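You operate a simulated robot arm through the tools that you are given. There is no shell and no other tool. Be economical: measure what you need, move in short steps, check, and stop when the job is done.

The job below is to be done with a simulated two-armed robot. You get a single attempt, and the scene is never put back.

## Task
Carry the post flange with both arms and set it on the side bench top. Put one of the nut boxes from the left stand top on top of the green handwheel. Stack the drilled block labelled "Y24" from the packing stand on top of the drilled block that says "Y37". Take the paste tin labelled "V65" from the packing stand and leave it on the left stand shelf. Put the tee key from the packing stand on the left stand shelf. Put one of the seal discs from the left stand top on top of the wood block there. Take the folded pad on the left stand top and put it away on the far table top. Put the tube end on the left stand top away on the packing stand. Take the tool pad on the tall shelving second shelf from the bottom and put it away on the roller chest top. Put one of the dowels from the tall shelving second shelf from the bottom on top of the cam segment there. Open the top tray, fetch the pin tin from the floor of the top tray and set it on top of the shelf carton, then shut the tray. Open the third cabinet drawer from the top. Do these in any order. Set down upright: pin tin.

Only the result counts: the job must be done as asked and must still hold three seconds after the hand-in. Knocking over, shifting, dropping, spilling or breaking anything else fails it. Lids that push on must go on centred and level and be pressed home; caps that screw on are set level and turned clockwise until they are tight.

## Robot
Two 7-joint arms with fingered hands on one trunk, on a base that drives. Base frame: it is fixed to the floor where the robot stands at the start and does not move with it; the origin is under the middle of the robot, x ahead of it, y to its left, z up; the surface under the hand at the start is at about z = 900. Lengths are in mm, angles in degrees, forces in N, time in s.
The left shoulder is at the start at [53, 173, 1254], the right one opposite. With the tool pointing down near the work surface each hand reaches from about 360 to 760 mm from the robot's upright axis, wherever it stands, measured 20 degrees to its own side. Places, roughly: cam segment [-2500, 5000, 500]; dowel (2x2x5 cm) [-2200, 5000, 500]; drilled block [-8500, -4750, 750]; far table top [-10600, 1700, 1000]; folded pad (7x13x4 cm) [-6800, -3700, 900]; handwheel (15x15x9 cm) [-7000, -3800, 900]; left stand shelf [-6400, -3700, 300]; nut box [-6750, -3500, 1000]; packing stand [-8300, -4700, 800]; paste tin [-8250, -4750, 750]; pin tin (7x7x9 cm) [-12600, 4800, 1800]; post flange (26x26x7 cm) [500, 100, 900]; roller chest top [-5600, 4900, 1200]; seal disc (4x4x2 cm) [-7200, -3900, 900]; shelf carton [-10750, 2000, 1000]; side bench top [-600, 4800, 900]; tee key [-8000, -4750, 750]; third cabinet drawer [-10800, 4700, 500]; tool pad (9x6x4 cm) [-3200, 4800, 500]; top tray [-12400, 4700, 1800]; tube end (8x6x6 cm) [-6600, -3500, 900]; wood block (12x6x5 cm) [-6800, -3900, 900]. Payload 3.5 kg a hand.
The TCP of each hand is the grasp point between the finger pads, 30 mm short of the fingertips. In the tool frame z runs along the fingers and y along their closing line. The gripper opens to 104 mm. The gripper's body begins 35 mm behind the TCP. The gripper is a hand of 3 fingers: y runs from the thumb to the fingers, the wrist lies at [-15, -104, -178] in the tool frame, and closing takes about 1.5 s.
Orientation is that of the tool frame in the base frame, as [roll, pitch, yaw] about the fixed x, y, z axes, in that order (R = Rz(yaw) Ry(pitch) Rx(roll)). With the fingers straight down and the wrist toward the robot, the tool's x, y and z point along [0, 1, 0], [1, 0, 0] and [0, 0, -1] of the base frame.

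## Interface
- The arms move only by the tool step_arm. It takes "left_deltas", "right_deltas" or both (then of equal length, played together; a hand with none holds still); each is a list of rows, each a list of 7 numbers: the shift along the base's x, y, z in mm, then the turn, a rotation vector about the base's x, y, z in degrees, then the opening, from 0 (shut) to 1 (fully open). In form: [[x, y, z, ax, ay, az, gripper], ...]. A call has 1 to 8 rows; each row shifts and turns the commanded pose from where the row before left it. A row lasts 0.2 s, in which the tool goes at most 50 mm and 8.6 degrees; a call with a longer step from one row to the next is refused whole, and so is a gripper value outside its range. A pose out of reach is approached as far as the arm can. The call stops where the force on the tool passes 40 N (or 10 N more than at its start, if that is more) or the arm is blocked; 0.2 s more then pass. The fingers move at their own pace (about 72 mm/s each) and stop on an object; they squeeze with about 31 N. The grip force told is the motor's: it shows also when the fingers shut on nothing. Time passes only in rows, and 0.2 s behind the last, so rows that do not move let the fingers close. It gives the time, the measured TCP pose, the force on the tool (base axes), the opening and the grip force at its end, in the units of the frame above (readings bear some noise), with the torque about the TCP (base axes, N m) and any sound that the robot's microphone picked up, and new pictures: "show" is both (left out), scene, wrist or none (wrist: the cameras of the hands that moved).
- Cameras (640 x 400 px; columns grow to the right, rows downward): "scene" is now at [116.7, 17.5, 1422.4]; the picture's right is [0.21, -0.98, 0.00], its down [-0.62, -0.13, -0.77] and it looks along [0.76, 0.16, -0.63] (base axes); focal length 273 px, centre (320, 200). "left" rides on the left gripper at [-64, -94, -117] in its tool frame; the picture's right is [-0.72, -0.33, 0.61], its down [0.64, -0.65, 0.40] and it looks along [0.27, 0.68, 0.68] (tool axes); focal length 238 px, centre (320, 200). "right" rides on the right gripper at [64, -94, -117] in its tool frame; the picture's right is [-0.72, 0.33, -0.61], its down [-0.64, -0.65, 0.40] and it looks along [-0.27, 0.68, 0.68] (tool axes); focal length 238 px, centre (320, 200). There is no depth. A picture from a camera that has moved, and an enlarged one, comes with that camera's place and axes in the base frame and with its lens. The place of the scene camera against the robot may be out by one fixed shift of up to 25 mm in any direction.
- raise_lower(by): slides the trunk up (or, below 0, down) by that many mm; the arms and the scene camera ride with it, the base frame stays. It gives what a move gives, with no picture.
- drive_base(legs): drives the robot by 1 to 6 legs, each [ahead, left, turn to the left] in mm, mm and degrees, along the robot's own axes; the way and the turn of a leg run together, so that a leg with both is an arc; at most 1500 mm and 180 degrees a leg. The arms and the cameras ride along, it lands a little off, and it stops where it bumps. It gives what a move gives, and a new picture of the scene camera.
- grasp_type(shape, hand): the hand has 3 fingers and takes this shape, open, in about a second: jaw (thumb against the fingers, like two jaws); tri (thumb and two fingers); tip (a fingertip pinch); poke (one finger out to press); point (the index stretched); flat (the hand flat); cup (the hand cupped); fist (a fist). The gripper value then closes the fingers along that shape, each until it touches; the sizes above hold for jaw. It gives what a move gives, with no picture.
- head_to(pan, tilt): turns the head with the scene camera to pan (to the left, within 86 degrees either way) and tilt (down, from -29 to 69), counted from straight ahead of the robot. It gives what a move gives, and a new picture of the scene camera.
- zoom(camera, box): a new picture of the part [left, top, right, bottom] of that camera's present view, enlarged. No time passes.
- close_job(): hands the job in; it is judged then, once.

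Go step by step. Nothing tells you exact positions but the pictures and the camera data: compare them with the known pose of the tool, close in by small moves and look again before you grip or let go. The budget is 567 turns and 360 pictures, counting those below and the enlarged ones. Unless the task says otherwise, let go and move clear before handing in, and close with one line.

The tools are called after "Emit:" as name(argument=value, ...) on one line, values as JSON. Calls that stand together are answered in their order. step_arm: Moves the arms, as the interface text tells. Its arguments: {"type":"object","properties":{"left_deltas":{"type":"array","items":{"type":"array","items":{"type":"number"}}},"right_deltas":{"type":"array","items":{"type":"array","items":{"type":"number"}}},"show":{"type":"string","enum":["both","scene","wrist","none"]}},"required":[]} The other tools are called the same way: raise_lower (by) slides the trunk up or down; grasp_type (shape, hand) gives the hand a shape; drive_base (legs) drives the base; head_to (pan, tilt) turns the head that bears the scene camera; zoom (camera, box) takes an enlarged picture of a part of a camera's view; close_job () hands the job in.

At the start:

```text
time: 0.0
left_tool_pos: [506.2, 257.2, 1245.1]
left_ee_rot: [-180.0, 0.0, 90.0]
left_force: [-0.5, -0.2, -0.7]
left_wrist_torque: [-0.02, 0.06, 0.04]
left_width: 103.5
left_gripper_force: 0.1
left_shape: jaw
right_tool_pos: [534.5, -112.2, 1245.0]
right_ee_rot: [-180.0, 0.0, 90.0]
right_force: [-0.1, 0.3, 0.6]
right_wrist_torque: [0.02, -0.03, 0.0]
right_width: 103.4
right_gripper_force: 0.0
right_shape: jaw
trunk travel left (down, up): [-350.0, 404.0]
robot x, y, heading: [-1.7, 1.1, -0.1]
head pan, tilt: [11.9, 39.3]
```

scene: 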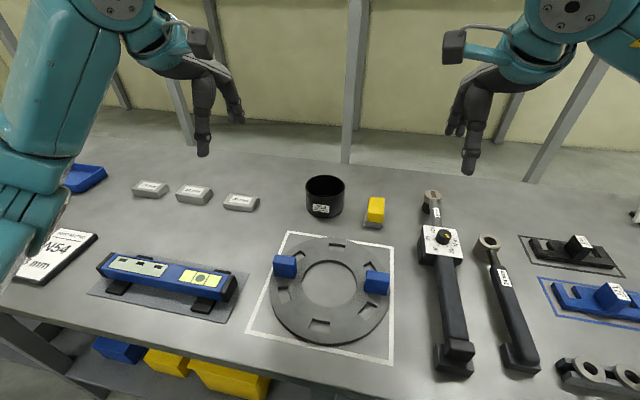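
right: 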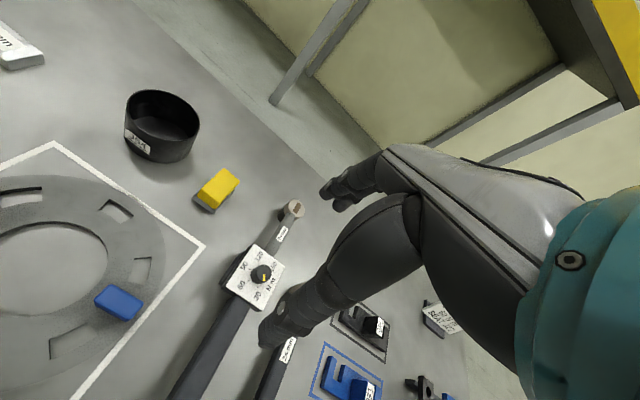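
left: 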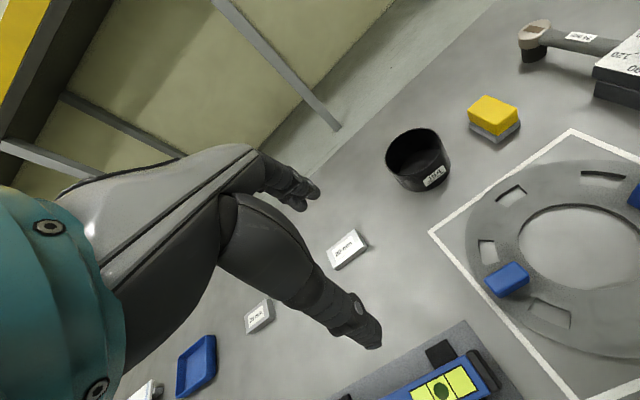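

The post flange lies ahead with two blue lugs, which I take to be near (443,160) and (442,-27). I'll zoom in on it to see how the lugs are shaped.

Emit:
zoom(camera="scene", box=[220, 210, 420, 370])

Emit:
zoom(camera="right", box=[0, 160, 240, 380])

```text
2.50 times, centred on (320, 290) of scene
camera zoom: at [116.7, 17.5, 1422.4], right [0.21, -0.98, 0.0], down [-0.62, -0.13, -0.77], along [0.76, 0.16, -0.63], focal length 683 px, centre (320, -25)
```

zoom: 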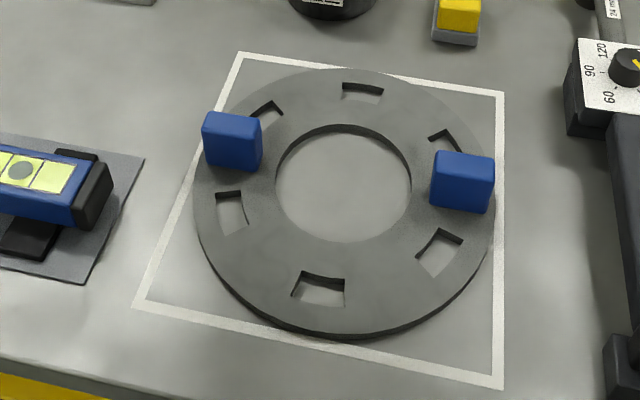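

```text
1.82 times, centred on (120, 270) of right
camera zoom: at [441.1, -47.4, 1361.8], right [0.33, -0.72, 0.61], down [-0.65, -0.64, -0.4], along [0.68, -0.27, -0.68], focal length 433 px, centre (684, 73)
```

zoom: 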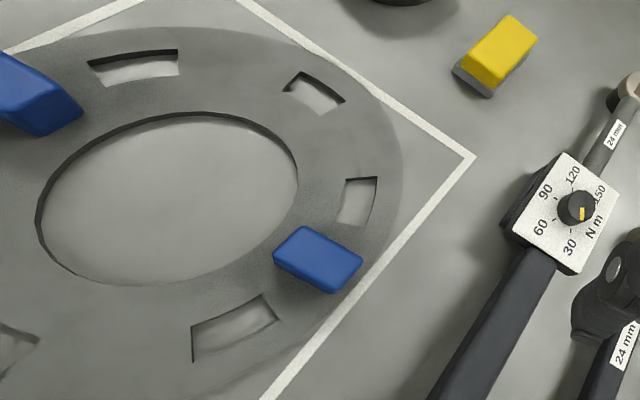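

The lugs are thin along x. The wrist cameras put them near (477,165) and (479,-26) with tops at about z=970. I'll bring both hands above them.

Emit:
step_arm(left_deltas=[[-5.8, -18.4, -39, 0, 0, 0, 1], [-5.8, -18.4, -39, 0, 0, 0, 1], [-5.8, -18.4, -39, 0, 0, 0, 1], [-5.8, -18.4, -39, 0, 0, 0, 1], [-5.8, -18.4, -39, 0, 0, 0, 1]], right_deltas=[[-11, 17.2, -39, 0, 0, 0, 1], [-11, 17.2, -39, 0, 0, 0, 1], [-11, 17.2, -39, 0, 0, 0, 1], [-11, 17.2, -39, 0, 0, 0, 1], [-11, 17.2, -39, 0, 0, 0, 1]])

```text
time: 1.2
left_tool_pos: [477.3, 162.4, 1048.8]
left_ee_rot: [179.9, 0.1, 90.0]
left_force: [-0.8, 0.4, 0.4]
left_wrist_torque: [-0.03, 0.02, 0.02]
left_width: 103.7
left_gripper_force: 0.0
left_shape: jaw
right_tool_pos: [477.9, -24.8, 1050.1]
right_ee_rot: [-179.9, 0.0, 90.0]
right_force: [0.9, -0.1, 0.4]
right_wrist_torque: [-0.01, -0.03, 0.01]
right_width: 103.6
right_gripper_force: 0.0
right_shape: jaw
trunk travel left (down, up): [-350.0, 404.0]
robot x, y, heading: [-2.0, 0.0, -0.2]
head pan, tilt: [11.9, 39.3]
camera scene: at [116.9, 17.5, 1422.3], right [0.21, -0.98, 0.0], down [-0.62, -0.13, -0.77], along [0.76, 0.16, -0.63], focal length 273 px, centre (320, 200)
camera right: at [383.7, 38.4, 1166.3], right [0.33, -0.72, 0.61], down [-0.65, -0.64, -0.4], along [0.68, -0.27, -0.68], focal length 238 px, centre (320, 200)
camera left: at [382.0, 98.8, 1164.7], right [-0.33, -0.72, -0.61], down [-0.65, 0.64, -0.4], along [0.68, 0.27, -0.68], focal length 238 px, centre (320, 200)
```

scene: 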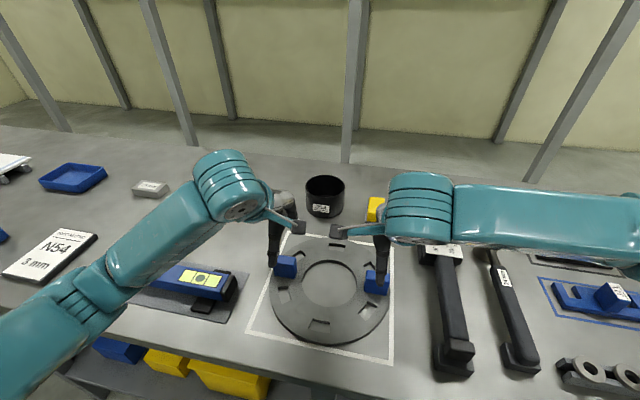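
right: 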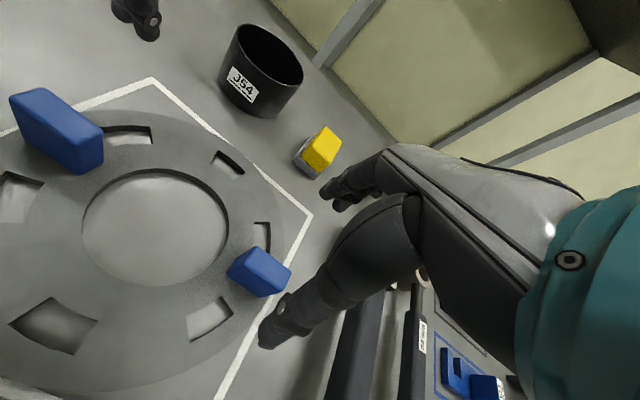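
left: 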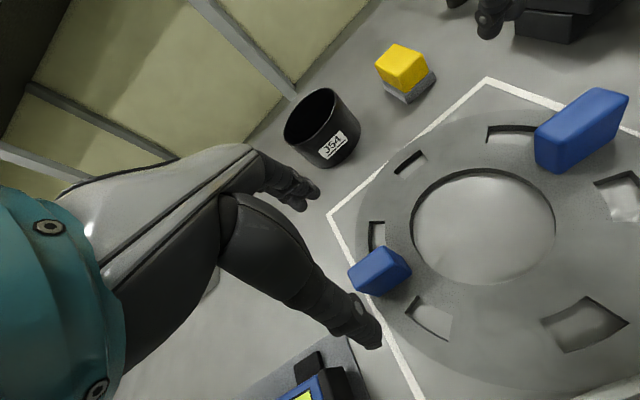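

Triangulating between the two views puts the lug tops nearer z≈942, at (482,162) and (482,-24). I'll lower both hands around them.

Emit:
step_arm(left_deltas=[[4, 0, -40, 0, 0, 0, 1], [0, 0, -40, 0, 0, 0, 1], [0, 0, -30, 0, 0, 0, 1], [0, 0, -8, 0, 0, 0, 1]], right_deltas=[[4, 0, -40, 0, 0, 0, 1], [0, 0, -40, 0, 0, 0, 1], [0, 0, -30, 0, 0, 0, 1], [0, 0, -8, 0, 0, 0, 1]])

```text
time: 2.2
left_tool_pos: [479.3, 163.9, 937.4]
left_ee_rot: [179.3, 0.1, 89.9]
left_force: [-3.5, 0.5, 24.1]
left_wrist_torque: [0.28, -1.11, 0.1]
left_width: 101.9
left_gripper_force: 0.2
left_shape: jaw
right_tool_pos: [482.4, -24.0, 938.4]
right_ee_rot: [179.2, -0.2, 89.9]
right_force: [-4.6, -3.0, 26.8]
right_wrist_torque: [-0.34, -1.3, -0.19]
right_width: 102.1
right_gripper_force: 0.1
right_shape: jaw
trunk travel left (down, up): [-350.0, 404.0]
robot x, y, heading: [1.7, 0.6, 0.2]
head pan, tilt: [11.9, 39.3]
camera scene: at [111.4, 16.8, 1423.8], right [0.21, -0.98, 0.0], down [-0.62, -0.13, -0.78], along [0.76, 0.16, -0.63], focal length 273 px, centre (320, 200)
camera right: at [386.9, 38.9, 1053.5], right [0.32, -0.72, 0.61], down [-0.65, -0.64, -0.42], along [0.69, -0.27, -0.67], focal length 238 px, centre (320, 200)
camera left: at [382.9, 100.8, 1052.5], right [-0.32, -0.72, -0.62], down [-0.65, 0.64, -0.41], along [0.69, 0.27, -0.67], focal length 238 px, centre (320, 200)
```

scene: 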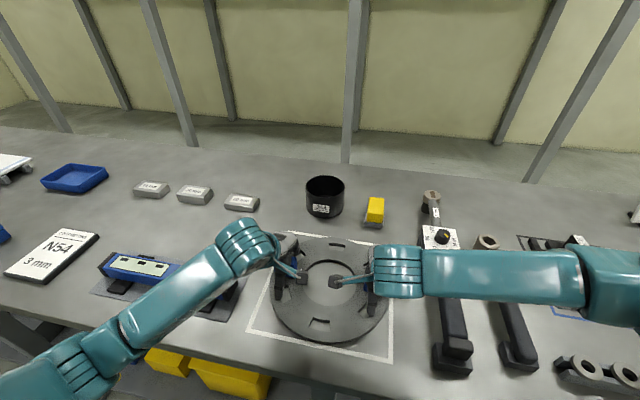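
right: 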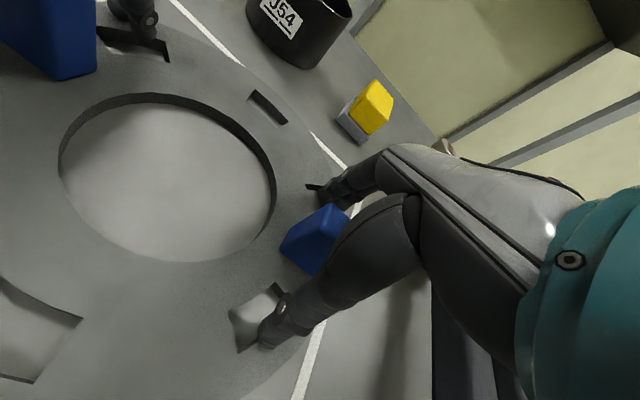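
left: 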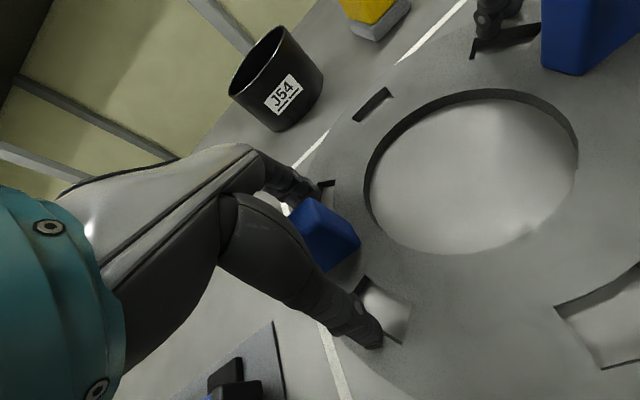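

The fingertips touched the plate at a TCP height of about 937. I'll rise a little and close on both lugs.

Emit:
step_arm(left_deltas=[[0, 0, 7, 0, 0, 0, 1], [0, 0, 0, 0, 0, 0, 0], [0, 0, 0, 0, 0, 0, 0], [0, 0, 0, 0, 0, 0, 0], [0, 0, 0, 0, 0, 0, 0], [0, 0, 0, 0, 0, 0, 0], [0, 0, 0, 0, 0, 0, 0]], right_deltas=[[0, 0, 7, 0, 0, 0, 1], [0, 0, 0, 0, 0, 0, 0], [0, 0, 0, 0, 0, 0, 0], [0, 0, 0, 0, 0, 0, 0], [0, 0, 0, 0, 0, 0, 0], [0, 0, 0, 0, 0, 0, 0], [0, 0, 0, 0, 0, 0, 0]], show="wrist")

```text
time: 3.8
left_tool_pos: [480.3, 166.0, 942.1]
left_ee_rot: [179.4, -0.1, 90.0]
left_force: [13.8, 5.0, 23.6]
left_wrist_torque: [-0.06, -0.77, 0.26]
left_width: 16.5
left_gripper_force: 31.0
left_shape: jaw
right_tool_pos: [483.2, -25.6, 942.0]
right_ee_rot: [179.9, 0.0, 89.9]
right_force: [-4.1, -7.2, 22.6]
right_wrist_torque: [-0.14, -0.17, -0.36]
right_width: 20.6
right_gripper_force: 31.1
right_shape: jaw
trunk travel left (down, up): [-350.0, 404.0]
robot x, y, heading: [1.4, 1.5, -0.1]
head pan, tilt: [11.9, 39.3]
camera right: at [388.5, 37.8, 1057.2], right [0.32, -0.72, 0.61], down [-0.65, -0.64, -0.41], along [0.69, -0.27, -0.68], focal length 238 px, centre (320, 200)
camera left: at [385.5, 101.4, 1057.3], right [-0.32, -0.72, -0.62], down [-0.65, 0.64, -0.41], along [0.69, 0.27, -0.67], focal length 238 px, centre (320, 200)
```

right: 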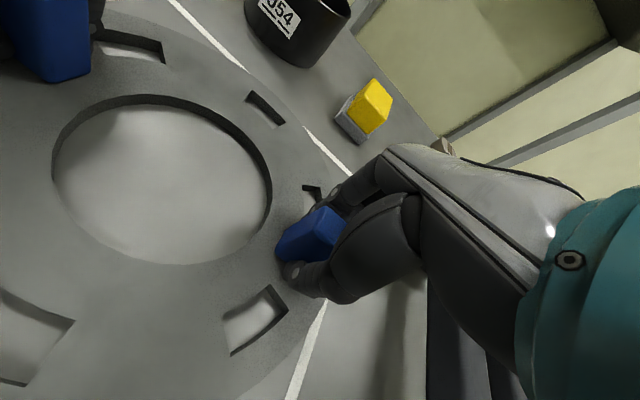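
left: 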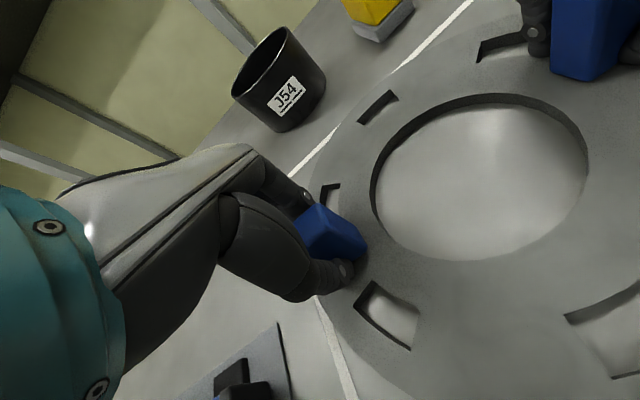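

Both lugs are gripped. I'll lift with the trunk so the plate stays level.

Emit:
raise_lower(by=30)

Emit:
raise_lower(by=150)

```text
time: 4.5
left_tool_pos: [481.7, 164.4, 966.2]
left_ee_rot: [-179.5, -0.1, 90.0]
left_force: [0.1, 5.3, -5.9]
left_wrist_torque: [0.18, 0.01, 0.22]
left_width: 15.2
left_gripper_force: 30.9
left_shape: jaw
right_tool_pos: [485.3, -25.7, 966.6]
right_ee_rot: [-179.7, 0.1, 90.0]
right_force: [-0.2, -5.2, -6.1]
right_wrist_torque: [-0.13, -0.03, -0.23]
right_width: 18.1
right_gripper_force: 31.1
right_shape: jaw
trunk travel left (down, up): [-380.0, 374.0]
robot x, y, heading: [1.8, -3.7, -0.1]
head pan, tilt: [11.9, 39.3]
```

```text
time: 6.3
left_tool_pos: [481.6, 164.2, 1117.0]
left_ee_rot: [-179.9, 0.0, 90.0]
left_force: [0.1, 7.8, -6.3]
left_wrist_torque: [0.23, -0.01, 0.2]
left_width: 15.7
left_gripper_force: 31.3
left_shape: jaw
right_tool_pos: [485.9, -26.1, 1117.9]
right_ee_rot: [-180.0, 0.1, 90.0]
right_force: [0.7, -7.7, -6.6]
right_wrist_torque: [-0.16, -0.04, -0.27]
right_width: 17.9
right_gripper_force: 31.0
right_shape: jaw
trunk travel left (down, up): [-530.0, 224.0]
robot x, y, heading: [-4.8, 1.2, 0.1]
head pan, tilt: [11.9, 39.3]
```

The flange is up, about 1.3 kg shared between the hands. I'll look left for the side bench before driving.

Emit:
head_to(pan=80, tilt=10)

Emit:
drive_base(legs=[[-500, 0, 0]])

```text
time: 7.7
left_tool_pos: [481.6, 164.4, 1118.6]
left_ee_rot: [-179.9, -0.1, 90.0]
left_force: [0.1, 8.0, -5.6]
left_wrist_torque: [0.2, -0.03, 0.24]
left_width: 15.6
left_gripper_force: 30.7
left_shape: jaw
right_tool_pos: [484.7, -25.8, 1118.4]
right_ee_rot: [-180.0, 0.0, 90.0]
right_force: [0.4, -7.4, -6.3]
right_wrist_torque: [-0.18, -0.04, -0.26]
right_width: 18.0
right_gripper_force: 30.7
right_shape: jaw
trunk travel left (down, up): [-530.0, 224.0]
robot x, y, heading: [0.4, 2.7, -0.2]
head pan, tilt: [80.0, 10.0]
camera scene: at [15.4, 91.6, 1650.1], right [0.98, -0.17, 0.0], down [-0.03, -0.17, -0.98], along [0.17, 0.97, -0.17], focal length 273 px, centre (320, 200)
```

scene: 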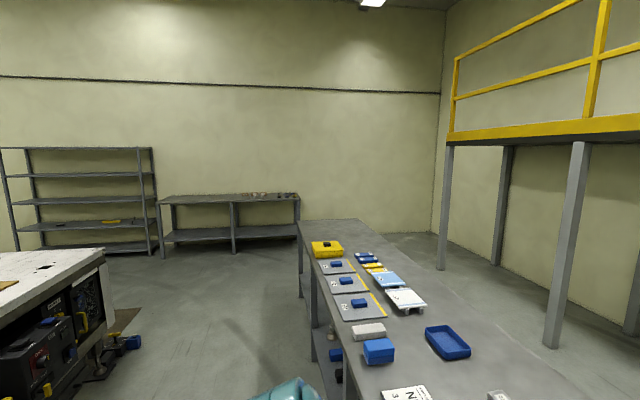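

```text
time: 10.6
left_tool_pos: [-15.4, 163.9, 1119.2]
left_ee_rot: [-180.0, 0.0, 89.8]
left_force: [-0.2, 7.4, -5.4]
left_wrist_torque: [0.21, 0.0, 0.22]
left_width: 15.5
left_gripper_force: 30.3
left_shape: jaw
right_tool_pos: [-12.5, -24.9, 1118.1]
right_ee_rot: [-180.0, 0.0, 89.8]
right_force: [0.3, -8.1, -5.8]
right_wrist_torque: [-0.21, -0.06, -0.25]
right_width: 18.0
right_gripper_force: 30.6
right_shape: jaw
trunk travel left (down, up): [-530.0, 224.0]
robot x, y, heading: [-492.4, 0.6, -0.3]
head pan, tilt: [80.0, 10.0]
camera scene: at [-481.9, 92.4, 1650.1], right [0.98, -0.18, 0.0], down [-0.03, -0.17, -0.98], along [0.17, 0.97, -0.17], focal length 273 px, centre (320, 200)
```

scene: 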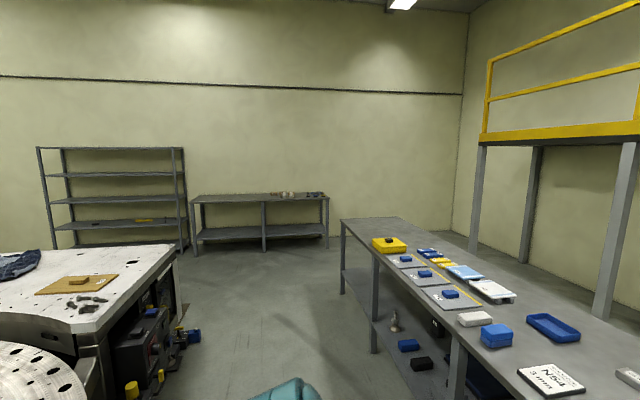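

The side bench is straight along +y and its left part is empty. There's a wide corridor between the main bench and the weld table, so I'll turn left and drive along it.

Emit:
head_to(pan=0, tilt=25)

Emit:
drive_base(legs=[[0, 0, 90], [1500, 0, 0], [1500, 0, 0], [400, 350, 0]])

```text
time: 12.2
left_tool_pos: [-15.3, 163.9, 1118.3]
left_ee_rot: [-179.9, 0.0, 89.8]
left_force: [-0.5, 5.2, -6.7]
left_wrist_torque: [0.14, -0.01, 0.22]
left_width: 15.5
left_gripper_force: 31.1
left_shape: jaw
right_tool_pos: [-13.4, -26.7, 1118.4]
right_ee_rot: [-179.9, 0.0, 89.6]
right_force: [0.4, -5.7, -7.0]
right_wrist_torque: [-0.14, -0.04, -0.3]
right_width: 18.0
right_gripper_force: 31.2
right_shape: jaw
trunk travel left (down, up): [-530.0, 224.0]
robot x, y, heading: [-497.7, 1.8, -0.2]
head pan, tilt: [0.0, 25.0]
camera scene: at [-406.1, 0.6, 1625.7], right [0.0, -1.0, 0.0], down [-0.42, 0.0, -0.91], along [0.91, 0.0, -0.42], focal length 273 px, centre (320, 200)
```

scene: 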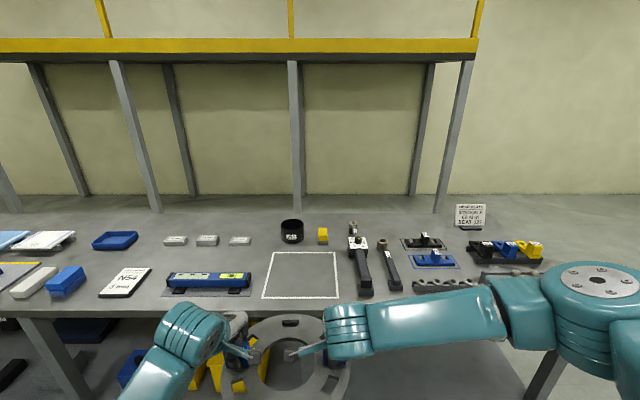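

```text
time: 33.1
left_tool_pos: [-907.5, 3894.6, 1118.4]
left_ee_rot: [-179.9, 0.0, 178.2]
left_force: [-5.2, -0.2, -6.2]
left_wrist_torque: [0.03, 0.15, 0.22]
left_width: 15.7
left_gripper_force: 31.4
left_shape: jaw
right_tool_pos: [-717.8, 3893.5, 1118.3]
right_ee_rot: [-179.9, 0.1, 178.3]
right_force: [4.1, 0.8, -6.3]
right_wrist_torque: [0.04, -0.14, -0.24]
right_width: 18.3
right_gripper_force: 30.8
right_shape: jaw
trunk travel left (down, up): [-530.0, 224.0]
robot x, y, heading: [-758.9, 3409.3, 88.4]
head pan, tilt: [0.0, 25.0]
camera scene: at [-773.8, 3519.1, 1625.7], right [1.0, -0.03, 0.0], down [-0.01, -0.42, -0.91], along [0.03, 0.91, -0.42], focal length 273 px, centre (320, 200)
```

scene: 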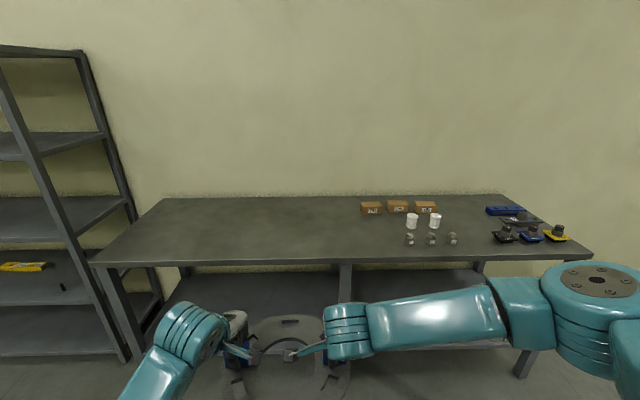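

I'm facing the bench, and the empty left part lies straight ahead. I'll drive in so the flange sits about 190 mm past the near edge.

Emit:
drive_base(legs=[[500, 0, 1.6], [270, 0, 0]])

Emit:
head_to(pan=0, tilt=45)

```text
time: 37.5
left_tool_pos: [-907.8, 4659.4, 1117.5]
left_ee_rot: [-179.9, -0.1, 179.6]
left_force: [-4.2, 0.2, -6.8]
left_wrist_torque: [0.02, 0.11, 0.22]
left_width: 15.7
left_gripper_force: 30.9
left_shape: jaw
right_tool_pos: [-717.2, 4662.7, 1118.8]
right_ee_rot: [-179.9, 0.1, 179.6]
right_force: [3.7, 0.1, -6.8]
right_wrist_torque: [0.04, -0.13, -0.21]
right_width: 18.2
right_gripper_force: 30.8
right_shape: jaw
trunk travel left (down, up): [-530.0, 224.0]
robot x, y, heading: [-746.3, 4175.5, 89.5]
head pan, tilt: [0.0, 25.0]
camera scene: at [-764.8, 4287.8, 1625.7], right [1.0, -0.01, 0.0], down [0.0, -0.42, -0.91], along [0.01, 0.91, -0.42], focal length 273 px, centre (320, 200)
```

scene: 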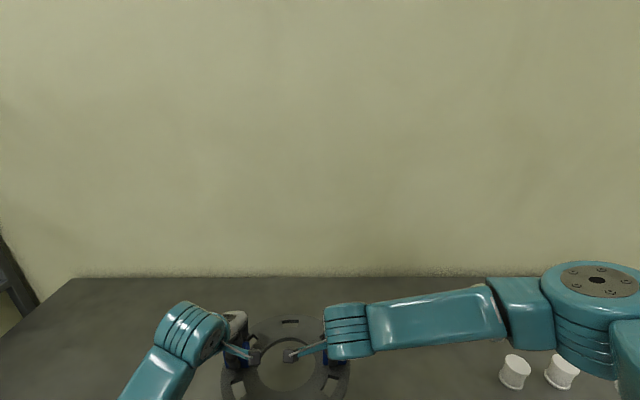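

```text
time: 38.3
left_tool_pos: [-908.1, 4660.1, 1118.1]
left_ee_rot: [-179.9, -0.1, 179.7]
left_force: [-1.2, -0.3, -6.5]
left_wrist_torque: [-0.01, 0.06, 0.2]
left_width: 15.7
left_gripper_force: 30.9
left_shape: jaw
right_tool_pos: [-716.9, 4660.9, 1118.3]
right_ee_rot: [-179.9, 0.1, 179.6]
right_force: [-0.1, 0.1, -6.2]
right_wrist_torque: [0.04, -0.05, -0.16]
right_width: 18.0
right_gripper_force: 30.3
right_shape: jaw
trunk travel left (down, up): [-530.0, 224.0]
robot x, y, heading: [-748.9, 4177.6, 89.7]
head pan, tilt: [0.0, 45.0]
camera scene: at [-764.9, 4276.2, 1595.2], right [1.0, -0.01, 0.0], down [0.0, -0.71, -0.71], along [0.0, 0.71, -0.71], focal length 273 px, centre (320, 200)
```

scene: 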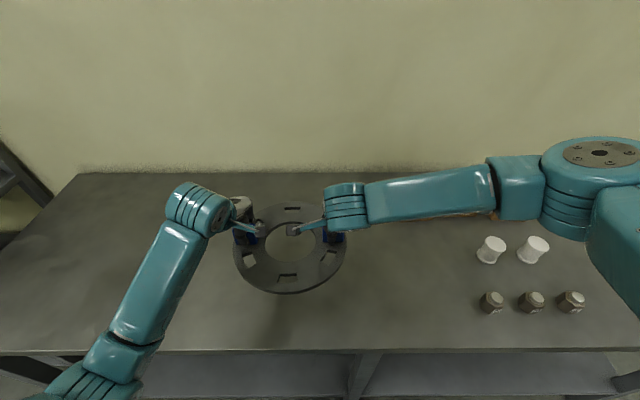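

The spot under the flange is clear. I'll lower with the trunk.

Emit:
raise_lower(by=-140)

Emit:
raise_lower(by=-20)

Emit:
head_to(pan=0, tilt=45)

```text
time: 40.0
left_tool_pos: [-908.9, 4659.8, 979.1]
left_ee_rot: [-179.9, -0.1, 179.6]
left_force: [-2.5, 0.5, -5.9]
left_wrist_torque: [0.02, 0.08, 0.25]
left_width: 15.3
left_gripper_force: 30.9
left_shape: jaw
right_tool_pos: [-718.4, 4661.8, 979.1]
right_ee_rot: [180.0, 0.0, 179.6]
right_force: [2.0, -0.1, -6.6]
right_wrist_torque: [0.01, -0.09, -0.19]
right_width: 18.0
right_gripper_force: 31.3
right_shape: jaw
trunk travel left (down, up): [-390.0, 364.0]
robot x, y, heading: [-743.9, 4180.2, 89.7]
head pan, tilt: [0.0, 45.0]
```

```text
time: 40.7
left_tool_pos: [-908.0, 4659.4, 958.0]
left_ee_rot: [-180.0, -0.2, 179.6]
left_force: [-2.8, 0.4, -5.2]
left_wrist_torque: [0.03, 0.11, 0.18]
left_width: 15.5
left_gripper_force: 31.3
left_shape: jaw
right_tool_pos: [-718.0, 4662.0, 958.5]
right_ee_rot: [-179.8, 0.1, 179.5]
right_force: [3.2, -0.8, -5.2]
right_wrist_torque: [0.01, -0.09, -0.23]
right_width: 18.2
right_gripper_force: 31.1
right_shape: jaw
trunk travel left (down, up): [-370.0, 384.0]
robot x, y, heading: [-746.2, 4178.0, 89.9]
head pan, tilt: [0.0, 45.0]
```

```text
time: 41.3
left_tool_pos: [-907.4, 4660.5, 957.7]
left_ee_rot: [-180.0, -0.1, 179.6]
left_force: [-2.0, 1.0, -6.3]
left_wrist_torque: [0.03, 0.11, 0.23]
left_width: 15.5
left_gripper_force: 31.0
left_shape: jaw
right_tool_pos: [-718.0, 4661.9, 957.8]
right_ee_rot: [-180.0, 0.0, 179.6]
right_force: [3.3, 0.7, -5.5]
right_wrist_torque: [0.02, -0.08, -0.22]
right_width: 18.0
right_gripper_force: 30.9
right_shape: jaw
trunk travel left (down, up): [-370.0, 384.0]
robot x, y, heading: [-750.8, 4177.1, 89.9]
head pan, tilt: [0.0, 45.0]
camera scene: at [-764.7, 4305.6, 1434.1], right [1.0, -0.01, 0.0], down [0.0, -0.71, -0.71], along [0.0, 0.71, -0.71], focal length 273 px, centre (320, 200)
```

scene: 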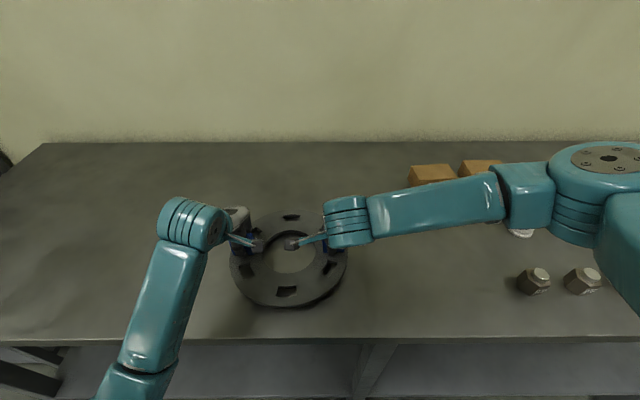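

Still hanging, with bottles under the forearm but lower than it. I'll come down in small steps until the load transfers.

Emit:
step_arm(left_deltas=[[0, 0, -5, 0, 0, 0, 0], [0, 0, -5, 0, 0, 0, 0], [0, 0, -4, 0, 0, 0, 0], [0, 0, -3, 0, 0, 0, 0]], right_deltas=[[0, 0, -5, 0, 0, 0, 0], [0, 0, -5, 0, 0, 0, 0], [0, 0, -4, 0, 0, 0, 0], [0, 0, -3, 0, 0, 0, 0]], show="none")

```text
time: 42.3
left_tool_pos: [-907.5, 4660.5, 942.9]
left_ee_rot: [179.9, -0.1, 179.6]
left_force: [-4.7, -1.9, 4.2]
left_wrist_torque: [0.16, 0.05, 0.18]
left_width: 15.4
left_gripper_force: 31.4
left_shape: jaw
right_tool_pos: [-716.6, 4662.1, 942.2]
right_ee_rot: [179.9, 0.2, 179.6]
right_force: [3.8, -0.5, -2.0]
right_wrist_torque: [0.24, -0.08, -0.22]
right_width: 17.3
right_gripper_force: 30.3
right_shape: jaw
trunk travel left (down, up): [-370.0, 384.0]
robot x, y, heading: [-746.4, 4176.4, 89.8]
head pan, tilt: [0.0, 45.0]
```

Emit:
step_arm(left_deltas=[[0, 0, -2, 0, 0, 0, 0], [0, 0, 0, 0, 0, 0, 0], [0, 0, 0, 0, 0, 0, 1], [0, 0, 0, 0, 0, 0, 1], [0, 0, 0, 0, 0, 0, 1], [0, 0, 0, 0, 0, 0, 1], [0, 0, 0, 0, 0, 0, 1]], right_deltas=[[0, 0, -2.5, 0, 0, 0, 0], [0, 0, 0, 0, 0, 0, 0], [0, 0, 0, 0, 0, 0, 1], [0, 0, 0, 0, 0, 0, 1], [0, 0, 0, 0, 0, 0, 1], [0, 0, 0, 0, 0, 0, 1], [0, 0, 0, 0, 0, 0, 1]], show="none")

Emit:
step_arm(left_deltas=[[0, 0, 20, 0, 0, 0, 1], [0, 0, 40, 0, 0, 0, 1], [0, 0, 45, 0, 0, 0, 1], [0, 0, 45, 0, 0, 0, 1], [0, 0, 45, 0, 0, 0, 1]], right_deltas=[[0, 0, 20, 0, 0, 0, 1], [0, 0, 40, 0, 0, 0, 1], [0, 0, 45, 0, 0, 0, 1], [0, 0, 45, 0, 0, 0, 1], [0, 0, 45, 0, 0, 0, 1]], show="scene")

```text
time: 43.9
left_tool_pos: [-908.3, 4657.1, 941.0]
left_ee_rot: [180.0, -0.1, 179.7]
left_force: [1.5, -2.5, 9.6]
left_wrist_torque: [0.43, 0.05, -0.03]
left_width: 101.5
left_gripper_force: 0.1
left_shape: jaw
right_tool_pos: [-716.3, 4660.5, 940.3]
right_ee_rot: [180.0, 0.0, 179.6]
right_force: [-1.2, -3.4, 7.8]
right_wrist_torque: [0.42, -0.09, 0.02]
right_width: 102.2
right_gripper_force: 0.2
right_shape: jaw
trunk travel left (down, up): [-370.0, 384.0]
robot x, y, heading: [-749.8, 4180.5, 89.6]
head pan, tilt: [0.0, 45.0]
```

```text
time: 45.1
left_tool_pos: [-921.2, 4670.3, 1120.6]
left_ee_rot: [179.9, -1.6, -179.1]
left_force: [-1.4, -0.1, -0.5]
left_wrist_torque: [-0.03, -0.04, 0.0]
left_width: 103.4
left_gripper_force: 0.2
left_shape: jaw
left hand out of reach, approached as far as the arm can: row 5
right_tool_pos: [-717.0, 4661.9, 1133.7]
right_ee_rot: [-180.0, 0.1, 179.6]
right_force: [-0.3, -0.2, 0.2]
right_wrist_torque: [0.03, 0.03, 0.0]
right_width: 103.7
right_gripper_force: 0.1
right_shape: jaw
trunk travel left (down, up): [-370.0, 384.0]
robot x, y, heading: [-748.4, 4176.0, 89.7]
head pan, tilt: [0.0, 45.0]
camera scene: at [-766.0, 4305.0, 1434.2], right [1.0, -0.01, 0.0], down [0.0, -0.71, -0.71], along [0.01, 0.71, -0.71], focal length 273 px, centre (320, 200)
```

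scene: 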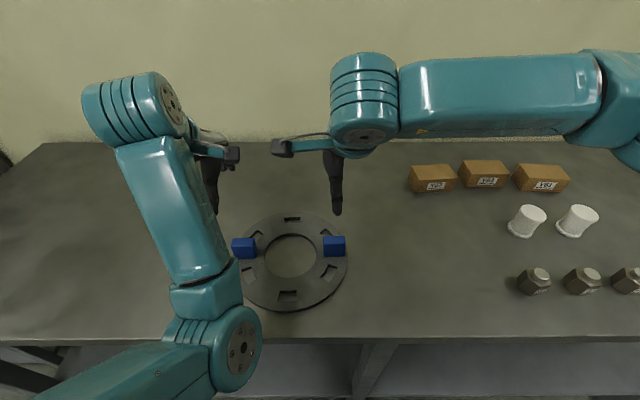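

The flange rests on the side bench. Next is the tall shelving to the left, so I'll back off and strafe over to look at it.

Emit:
head_to(pan=0, tilt=30)

Emit:
drive_base(legs=[[-500, 0, 0], [0, 1500, 0], [0, 300, 0]])

```text
time: 45.9
left_tool_pos: [-917.5, 4671.5, 1124.0]
left_ee_rot: [179.6, -1.3, -179.3]
left_force: [-0.2, 0.3, 0.1]
left_wrist_torque: [0.0, -0.04, 0.03]
left_width: 103.5
left_gripper_force: 0.0
left_shape: jaw
right_tool_pos: [-716.1, 4661.7, 1132.8]
right_ee_rot: [180.0, 0.0, 179.6]
right_force: [0.4, 0.4, 0.5]
right_wrist_torque: [0.0, 0.01, 0.01]
right_width: 103.7
right_gripper_force: 0.1
right_shape: jaw
trunk travel left (down, up): [-370.0, 384.0]
robot x, y, heading: [-746.3, 4178.1, 89.9]
head pan, tilt: [0.0, 30.0]
camera scene: at [-764.3, 4313.7, 1456.8], right [1.0, -0.01, 0.0], down [0.0, -0.5, -0.87], along [0.01, 0.87, -0.5], focal length 273 px, centre (320, 200)
```

scene: 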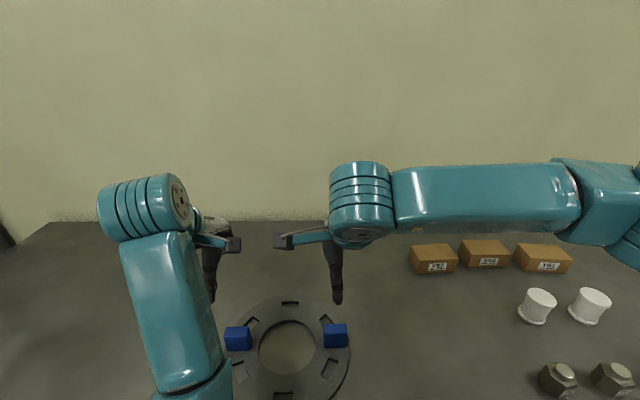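

```text
time: 57.5
left_tool_pos: [-2734.0, 4188.7, 1126.2]
left_ee_rot: [179.3, -1.3, -179.0]
left_force: [-0.1, 0.0, -0.4]
left_wrist_torque: [0.03, -0.02, 0.02]
left_width: 103.9
left_gripper_force: 0.0
left_shape: jaw
right_tool_pos: [-2531.4, 4180.4, 1133.7]
right_ee_rot: [180.0, 0.1, -180.0]
right_force: [0.5, 0.4, -0.2]
right_wrist_torque: [-0.02, -0.06, 0.02]
right_width: 103.9
right_gripper_force: 0.1
right_shape: jaw
trunk travel left (down, up): [-370.0, 384.0]
robot x, y, heading: [-2560.9, 3696.7, 89.8]
head pan, tilt: [0.0, 30.0]
camera scene: at [-2578.8, 3832.3, 1456.8], right [1.0, 0.0, 0.0], down [0.0, -0.5, -0.87], along [0.0, 0.87, -0.5], focal length 273 px, centre (320, 200)
```

scene: 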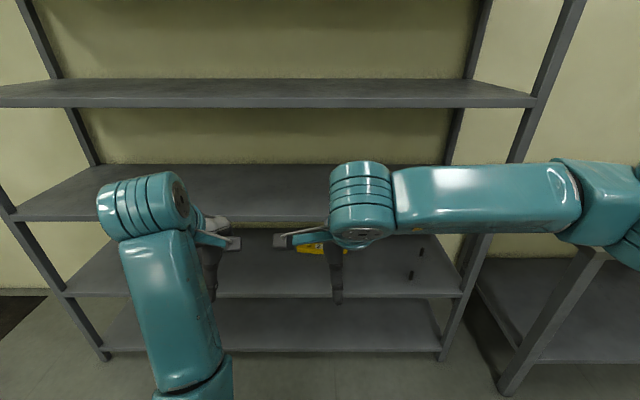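

The shelving is ahead, with shelves spaced about 400 mm, and the dark dowels and a yellow item on the second shelf. The arms block the view, so I'll spread and lower them and drop the trunk.

Emit:
step_arm(left_deltas=[[-38, -11, -15, 0, 0, 0, 1], [-38, -11, -15, 0, 0, 0, 1], [-38, -11, -15, 0, 0, 0, 1], [-38, -11, -15, 0, 0, 0, 1], [-38, -11, -15, 0, 0, 0, 1], [-38, -11, -15, 0, 0, 0, 1], [-38, -11, -15, 0, 0, 0, 1]], right_deltas=[[38, -11, -15, 0, 0, 0, 1], [38, -11, -15, 0, 0, 0, 1], [38, -11, -15, 0, 0, 0, 1], [38, -11, -15, 0, 0, 0, 1], [38, -11, -15, 0, 0, 0, 1], [38, -11, -15, 0, 0, 0, 1], [38, -11, -15, 0, 0, 0, 1]], show="none")

Emit:
raise_lower(by=-330)

Emit:
head_to(pan=0, tilt=30)

```text
time: 59.1
left_tool_pos: [-3000.0, 4114.1, 1021.3]
left_ee_rot: [179.2, -1.4, -179.2]
left_force: [-0.3, 0.2, -0.5]
left_wrist_torque: [0.02, 0.01, 0.0]
left_width: 103.7
left_gripper_force: 0.0
left_shape: jaw
right_tool_pos: [-2264.6, 4102.5, 1029.8]
right_ee_rot: [179.9, 0.1, 180.0]
right_force: [-0.9, -0.3, 0.1]
right_wrist_torque: [-0.01, 0.0, -0.01]
right_width: 104.0
right_gripper_force: 0.1
right_shape: jaw
trunk travel left (down, up): [-370.0, 384.0]
robot x, y, heading: [-2561.2, 3695.6, 89.9]
head pan, tilt: [0.0, 30.0]
```

```text
time: 62.3
left_tool_pos: [-2999.5, 4111.4, 691.4]
left_ee_rot: [179.2, -1.2, -179.1]
left_force: [0.1, 0.1, 0.5]
left_wrist_torque: [-0.01, -0.01, -0.01]
left_width: 103.7
left_gripper_force: 0.0
left_shape: jaw
right_tool_pos: [-2265.3, 4118.3, 624.2]
right_ee_rot: [-166.1, 0.0, -180.0]
right_force: [-0.1, -0.5, 1.5]
right_wrist_torque: [0.0, -0.02, 0.01]
right_width: 103.8
right_gripper_force: 0.1
right_shape: jaw
trunk travel left (down, up): [-40.0, 714.0]
robot x, y, heading: [-2556.9, 3697.5, 90.3]
head pan, tilt: [0.0, 30.0]
```

```text
time: 62.9
left_tool_pos: [-2998.3, 4111.4, 690.9]
left_ee_rot: [179.4, -1.3, -178.9]
left_force: [0.0, -0.6, -0.3]
left_wrist_torque: [0.02, -0.02, 0.0]
left_width: 103.6
left_gripper_force: 0.1
left_shape: jaw
right_tool_pos: [-2265.5, 4117.6, 625.6]
right_ee_rot: [-166.1, 0.0, 180.0]
right_force: [1.0, 0.0, -0.2]
right_wrist_torque: [0.0, -0.01, 0.0]
right_width: 103.7
right_gripper_force: 0.0
right_shape: jaw
trunk travel left (down, up): [-40.0, 714.0]
robot x, y, heading: [-2562.8, 3697.0, 89.9]
head pan, tilt: [0.0, 30.0]
camera scene: at [-2578.1, 3989.8, 1114.0], right [1.0, 0.0, 0.0], down [0.0, -0.5, -0.87], along [0.0, 0.87, -0.5], focal length 273 px, centre (320, 200)
```

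scene: 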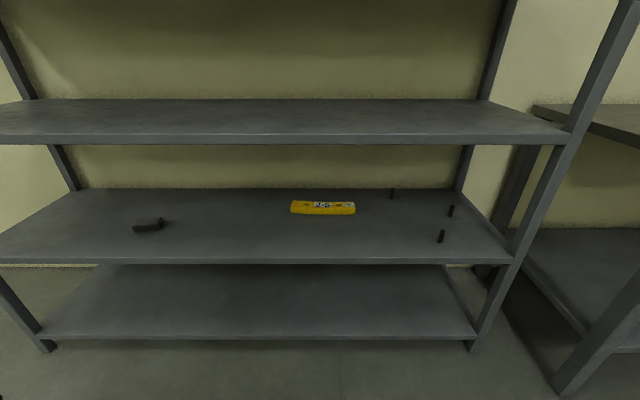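

The tool pad is near (-3216,4826), the yellow cam segment near (-2566,4925), and there are three upright dark dowels. I'll zoom in on these.

Emit:
zoom(camera="scene", box=[280, 170, 480, 270])

Emit:
zoom(camera="scene", box=[100, 190, 220, 260])

```text
3.20 times, centred on (380, 220) of scene
camera zoom: at [-2578.1, 3989.8, 1114.0], right [1.0, 0.0, 0.0], down [0.0, -0.5, -0.87], along [0.0, 0.87, -0.5], focal length 875 px, centre (128, 136)
```

zoom: 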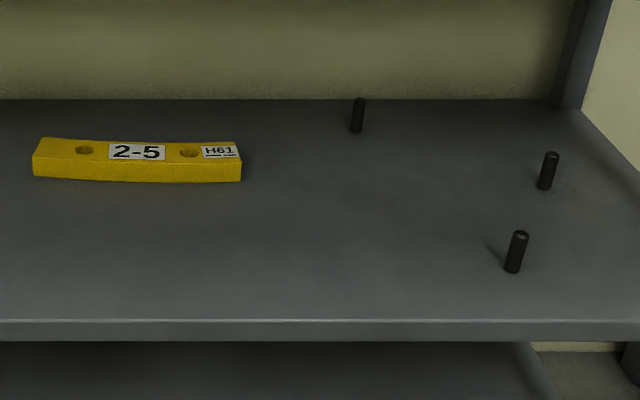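

```text
5.33 times, centred on (160, 225) of scene
camera zoom: at [-2578.1, 3989.8, 1114.0], right [1.0, 0.0, 0.0], down [0.0, -0.5, -0.87], along [0.0, 0.87, -0.5], focal length 1458 px, centre (1173, 67)
```

zoom: 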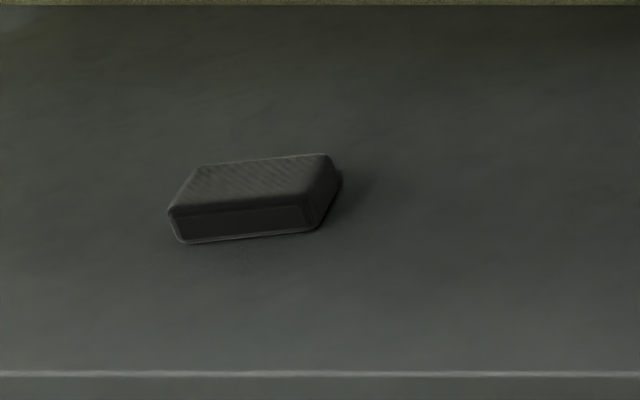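

The dowels are round and standing, and the cam segment is flat-topped between its holes. I'll line the right hand up with the nearest dowel at about (-2156,4746).

Emit:
drive_base(legs=[[420, -215, 0]])

```text
time: 65.7
left_tool_pos: [-2788.0, 4529.6, 691.3]
left_ee_rot: [179.3, -1.3, -179.0]
left_force: [0.1, -0.5, -0.3]
left_wrist_torque: [-0.01, 0.01, 0.0]
left_width: 103.7
left_gripper_force: 0.1
left_shape: jaw
right_tool_pos: [-2054.1, 4536.7, 624.2]
right_ee_rot: [-166.0, 0.1, -180.0]
right_force: [-0.6, 1.2, -0.5]
right_wrist_torque: [0.0, 0.01, 0.0]
right_width: 103.8
right_gripper_force: 0.2
right_shape: jaw
trunk travel left (down, up): [-40.0, 714.0]
robot x, y, heading: [-2347.4, 4116.1, 90.2]
head pan, tilt: [0.0, 30.0]
camera scene: at [-2366.8, 4409.0, 1114.0], right [1.0, 0.0, 0.0], down [0.0, -0.5, -0.87], along [0.0, 0.87, -0.5], focal length 273 px, centre (320, 200)
```

scene: 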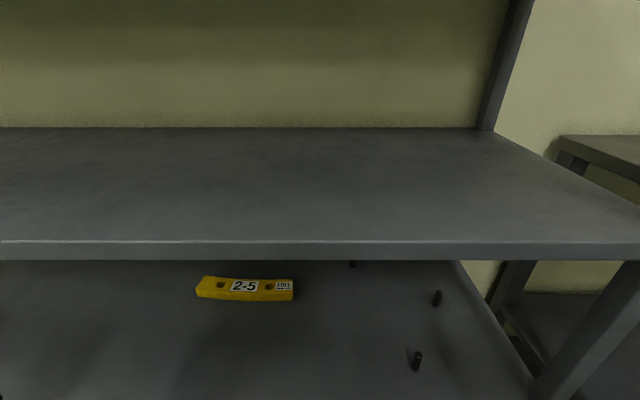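

The dowel stands near (-2168,4730) on a shelf around z≈515. I'll turn the right hand to point forward and 30° down with a sideways closing line. That keeps it low under the shelf above and holds the dowel upright.

Emit:
step_arm(right_deltas=[[0, -20, 20, 7, 0, 0, 1], [0, -20, 20, 7, 0, 0, 1], [0, 0, 0, 3.59, 3.59, -6.23, 1], [0, 0, 0, 3.59, 3.59, -6.23, 1], [0, 0, 0, 3.59, 3.59, -6.23, 1], [0, 0, 0, 3.59, 3.59, -6.23, 1], [0, 0, 0, 3.59, 3.59, -6.23, 1], [0, 0, 0, 3.59, 3.59, -6.23, 1]], show="none")

Emit:
step_arm(right_deltas=[[0, 0, 0, 3.59, 3.59, -6.23, 1], [0, 0, 0, 3.59, 3.59, -6.23, 1], [0, 0, 0, 3.59, 3.59, -6.23, 1], [0, 0, 0, 3.59, 3.59, -6.23, 1], [0, 0, 0, 3.59, 3.59, -6.23, 1], [0, 0, 0, 3.59, 3.59, -6.23, 1], [0, 0, 0, 3.59, 3.59, -6.23, 1]])

```text
time: 67.5
left_tool_pos: [-2788.9, 4531.2, 689.5]
left_ee_rot: [179.3, -1.3, -179.0]
left_force: [0.2, -0.1, -0.2]
left_wrist_torque: [-0.04, -0.02, -0.01]
left_width: 103.8
left_gripper_force: 0.1
left_shape: jaw
right_tool_pos: [-1955.3, 4566.9, 664.2]
right_ee_rot: [168.3, -17.3, 153.7]
right_force: [0.1, 0.9, -0.4]
right_wrist_torque: [-0.02, -0.02, -0.02]
right_width: 103.9
right_gripper_force: 0.1
right_shape: jaw
right hand out of reach, approached as far as the arm can: row 1, 2, 3, 4, 5, 6, 7, 8
trunk travel left (down, up): [-40.0, 714.0]
robot x, y, heading: [-2345.2, 4115.5, 90.2]
head pan, tilt: [0.0, 30.0]
```

```text
time: 69.1
left_tool_pos: [-2787.8, 4531.1, 691.8]
left_ee_rot: [179.3, -1.1, -179.0]
left_force: [0.4, -0.1, 0.4]
left_wrist_torque: [-0.02, 0.01, 0.01]
left_width: 103.8
left_gripper_force: 0.1
left_shape: jaw
right_tool_pos: [-1906.4, 4595.4, 719.4]
right_ee_rot: [-176.7, -51.3, 105.6]
right_force: [-0.2, -0.1, 0.0]
right_wrist_torque: [-0.02, -0.02, 0.0]
right_width: 104.0
right_gripper_force: 0.1
right_shape: jaw
right hand out of reach, approached as far as the arm can: row 1, 2, 3, 4, 5, 6, 7
trunk travel left (down, up): [-40.0, 714.0]
robot x, y, heading: [-2345.9, 4113.3, 90.2]
head pan, tilt: [0.0, 30.0]
camera scene: at [-2366.8, 4409.0, 1114.0], right [1.0, 0.0, 0.0], down [0.0, -0.5, -0.87], along [0.0, 0.87, -0.5], focal length 273 px, centre (320, 200)
camera right: at [-1976.2, 4520.0, 845.3], right [0.59, -0.78, -0.19], down [-0.62, -0.29, -0.73], along [0.51, 0.55, -0.66], focal length 238 px, centre (320, 200)
```

scene: 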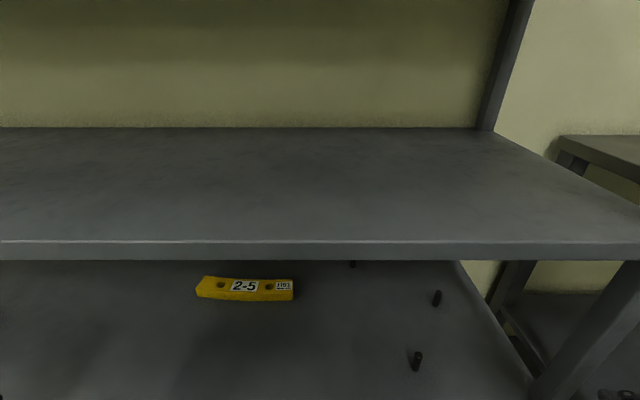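
right: 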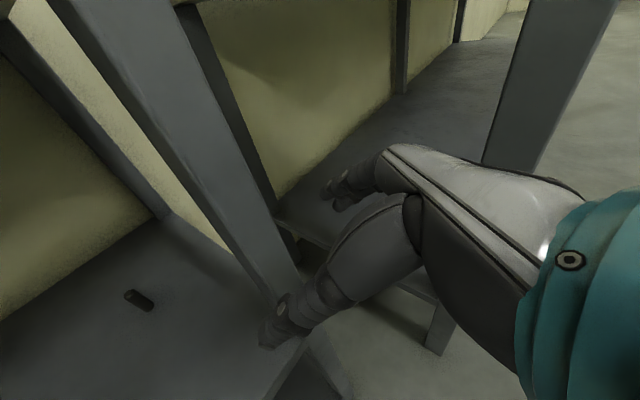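

The tucked right hand hit its inner reach limit and swung out near the post. I'll back off and bring it in front, where it has room to turn.

Emit:
drive_base(legs=[[-300, 0, 0]])

Emit:
step_arm(right_deltas=[[-30, 30, -15, 0, 0, 0, 1], [-30, 30, -15, 0, 0, 0, 1], [-30, 30, -15, 0, 0, 0, 1], [-30, 30, -15, 0, 0, 0, 1], [-30, 20, 0, 0, 0, 0, 1]], show="none")

```text
time: 71.2
left_tool_pos: [-2786.3, 4230.3, 690.8]
left_ee_rot: [179.3, -1.3, -179.2]
left_force: [-0.8, 0.5, 0.2]
left_wrist_torque: [-0.01, -0.01, 0.01]
left_width: 103.5
left_gripper_force: 0.1
left_shape: jaw
right_tool_pos: [-1906.1, 4294.2, 718.9]
right_ee_rot: [-176.7, -51.2, 105.6]
right_force: [0.2, -1.0, 0.5]
right_wrist_torque: [-0.03, -0.01, 0.0]
right_width: 104.2
right_gripper_force: 0.0
right_shape: jaw
trunk travel left (down, up): [-40.0, 714.0]
robot x, y, heading: [-2348.4, 3813.8, 89.7]
head pan, tilt: [0.0, 30.0]
camera scene: at [-2366.1, 4108.1, 1114.0], right [1.0, 0.0, 0.0], down [0.0, -0.5, -0.87], along [0.0, 0.87, -0.5], focal length 273 px, centre (320, 200)
```

scene: 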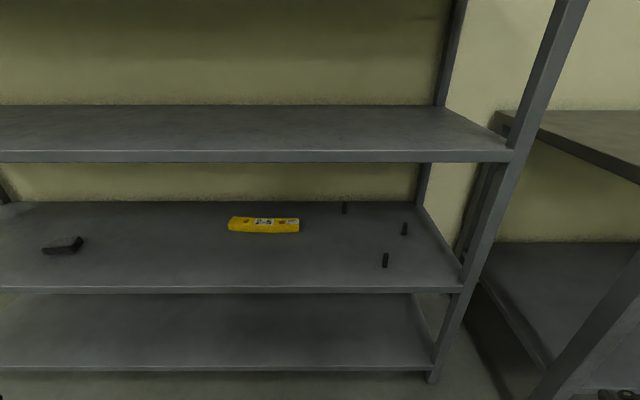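

```text
time: 72.4
left_tool_pos: [-2787.2, 4230.8, 690.4]
left_ee_rot: [179.3, -1.4, -179.2]
left_force: [-0.3, -0.1, -0.2]
left_wrist_torque: [0.02, 0.0, -0.02]
left_width: 103.7
left_gripper_force: 0.0
left_shape: jaw
right_tool_pos: [-1905.1, 4295.9, 722.1]
right_ee_rot: [-177.0, -51.1, 105.9]
right_force: [-0.3, -0.4, -0.6]
right_wrist_torque: [0.0, -0.02, -0.01]
right_width: 104.0
right_gripper_force: 0.1
right_shape: jaw
right hand out of reach, approached as far as the arm can: row 1, 2, 3, 4, 5
trunk travel left (down, up): [-40.0, 714.0]
robot x, y, heading: [-2345.5, 3815.2, 89.8]
head pan, tilt: [0.0, 30.0]
```

Emit:
step_arm(right_deltas=[[0, 45, 20, 0, 0, 0, 1], [0, 45, 20, 0, 0, 0, 1], [0, 45, 0, 0, 0, 0, 1], [0, 45, 0, 0, 0, 0, 1]], show="none")

```text
time: 73.4
left_tool_pos: [-2786.8, 4232.8, 691.1]
left_ee_rot: [179.3, -1.3, -179.1]
left_force: [1.6, -0.3, 1.2]
left_wrist_torque: [0.03, 0.04, 0.0]
left_width: 103.4
left_gripper_force: 0.0
left_shape: jaw
right_tool_pos: [-1894.1, 4468.5, 772.3]
right_ee_rot: [-176.7, -51.2, 105.6]
right_force: [0.5, 0.5, 0.0]
right_wrist_torque: [-0.02, -0.01, -0.01]
right_width: 104.0
right_gripper_force: 0.1
right_shape: jaw
right hand out of reach, approached as far as the arm can: row 1
trunk travel left (down, up): [-40.0, 714.0]
robot x, y, heading: [-2346.0, 3814.3, 89.8]
head pan, tilt: [0.0, 30.0]
```

Emit:
step_arm(right_deltas=[[-45, 0, 0, 0, 0, 0, 1], [-45, 0, 0, 0, 0, 0, 1], [-45, 0, -10, 0, 0, 0, 1], [-45, 0, -20, 0, 0, 0, 1], [-45, 0, -30, 0, 0, 0, 1], [-45, 0, -30, 0, 0, 0, 1]], show="none")

```text
refused: row 5 steps farther than a row can; nothing moved
```

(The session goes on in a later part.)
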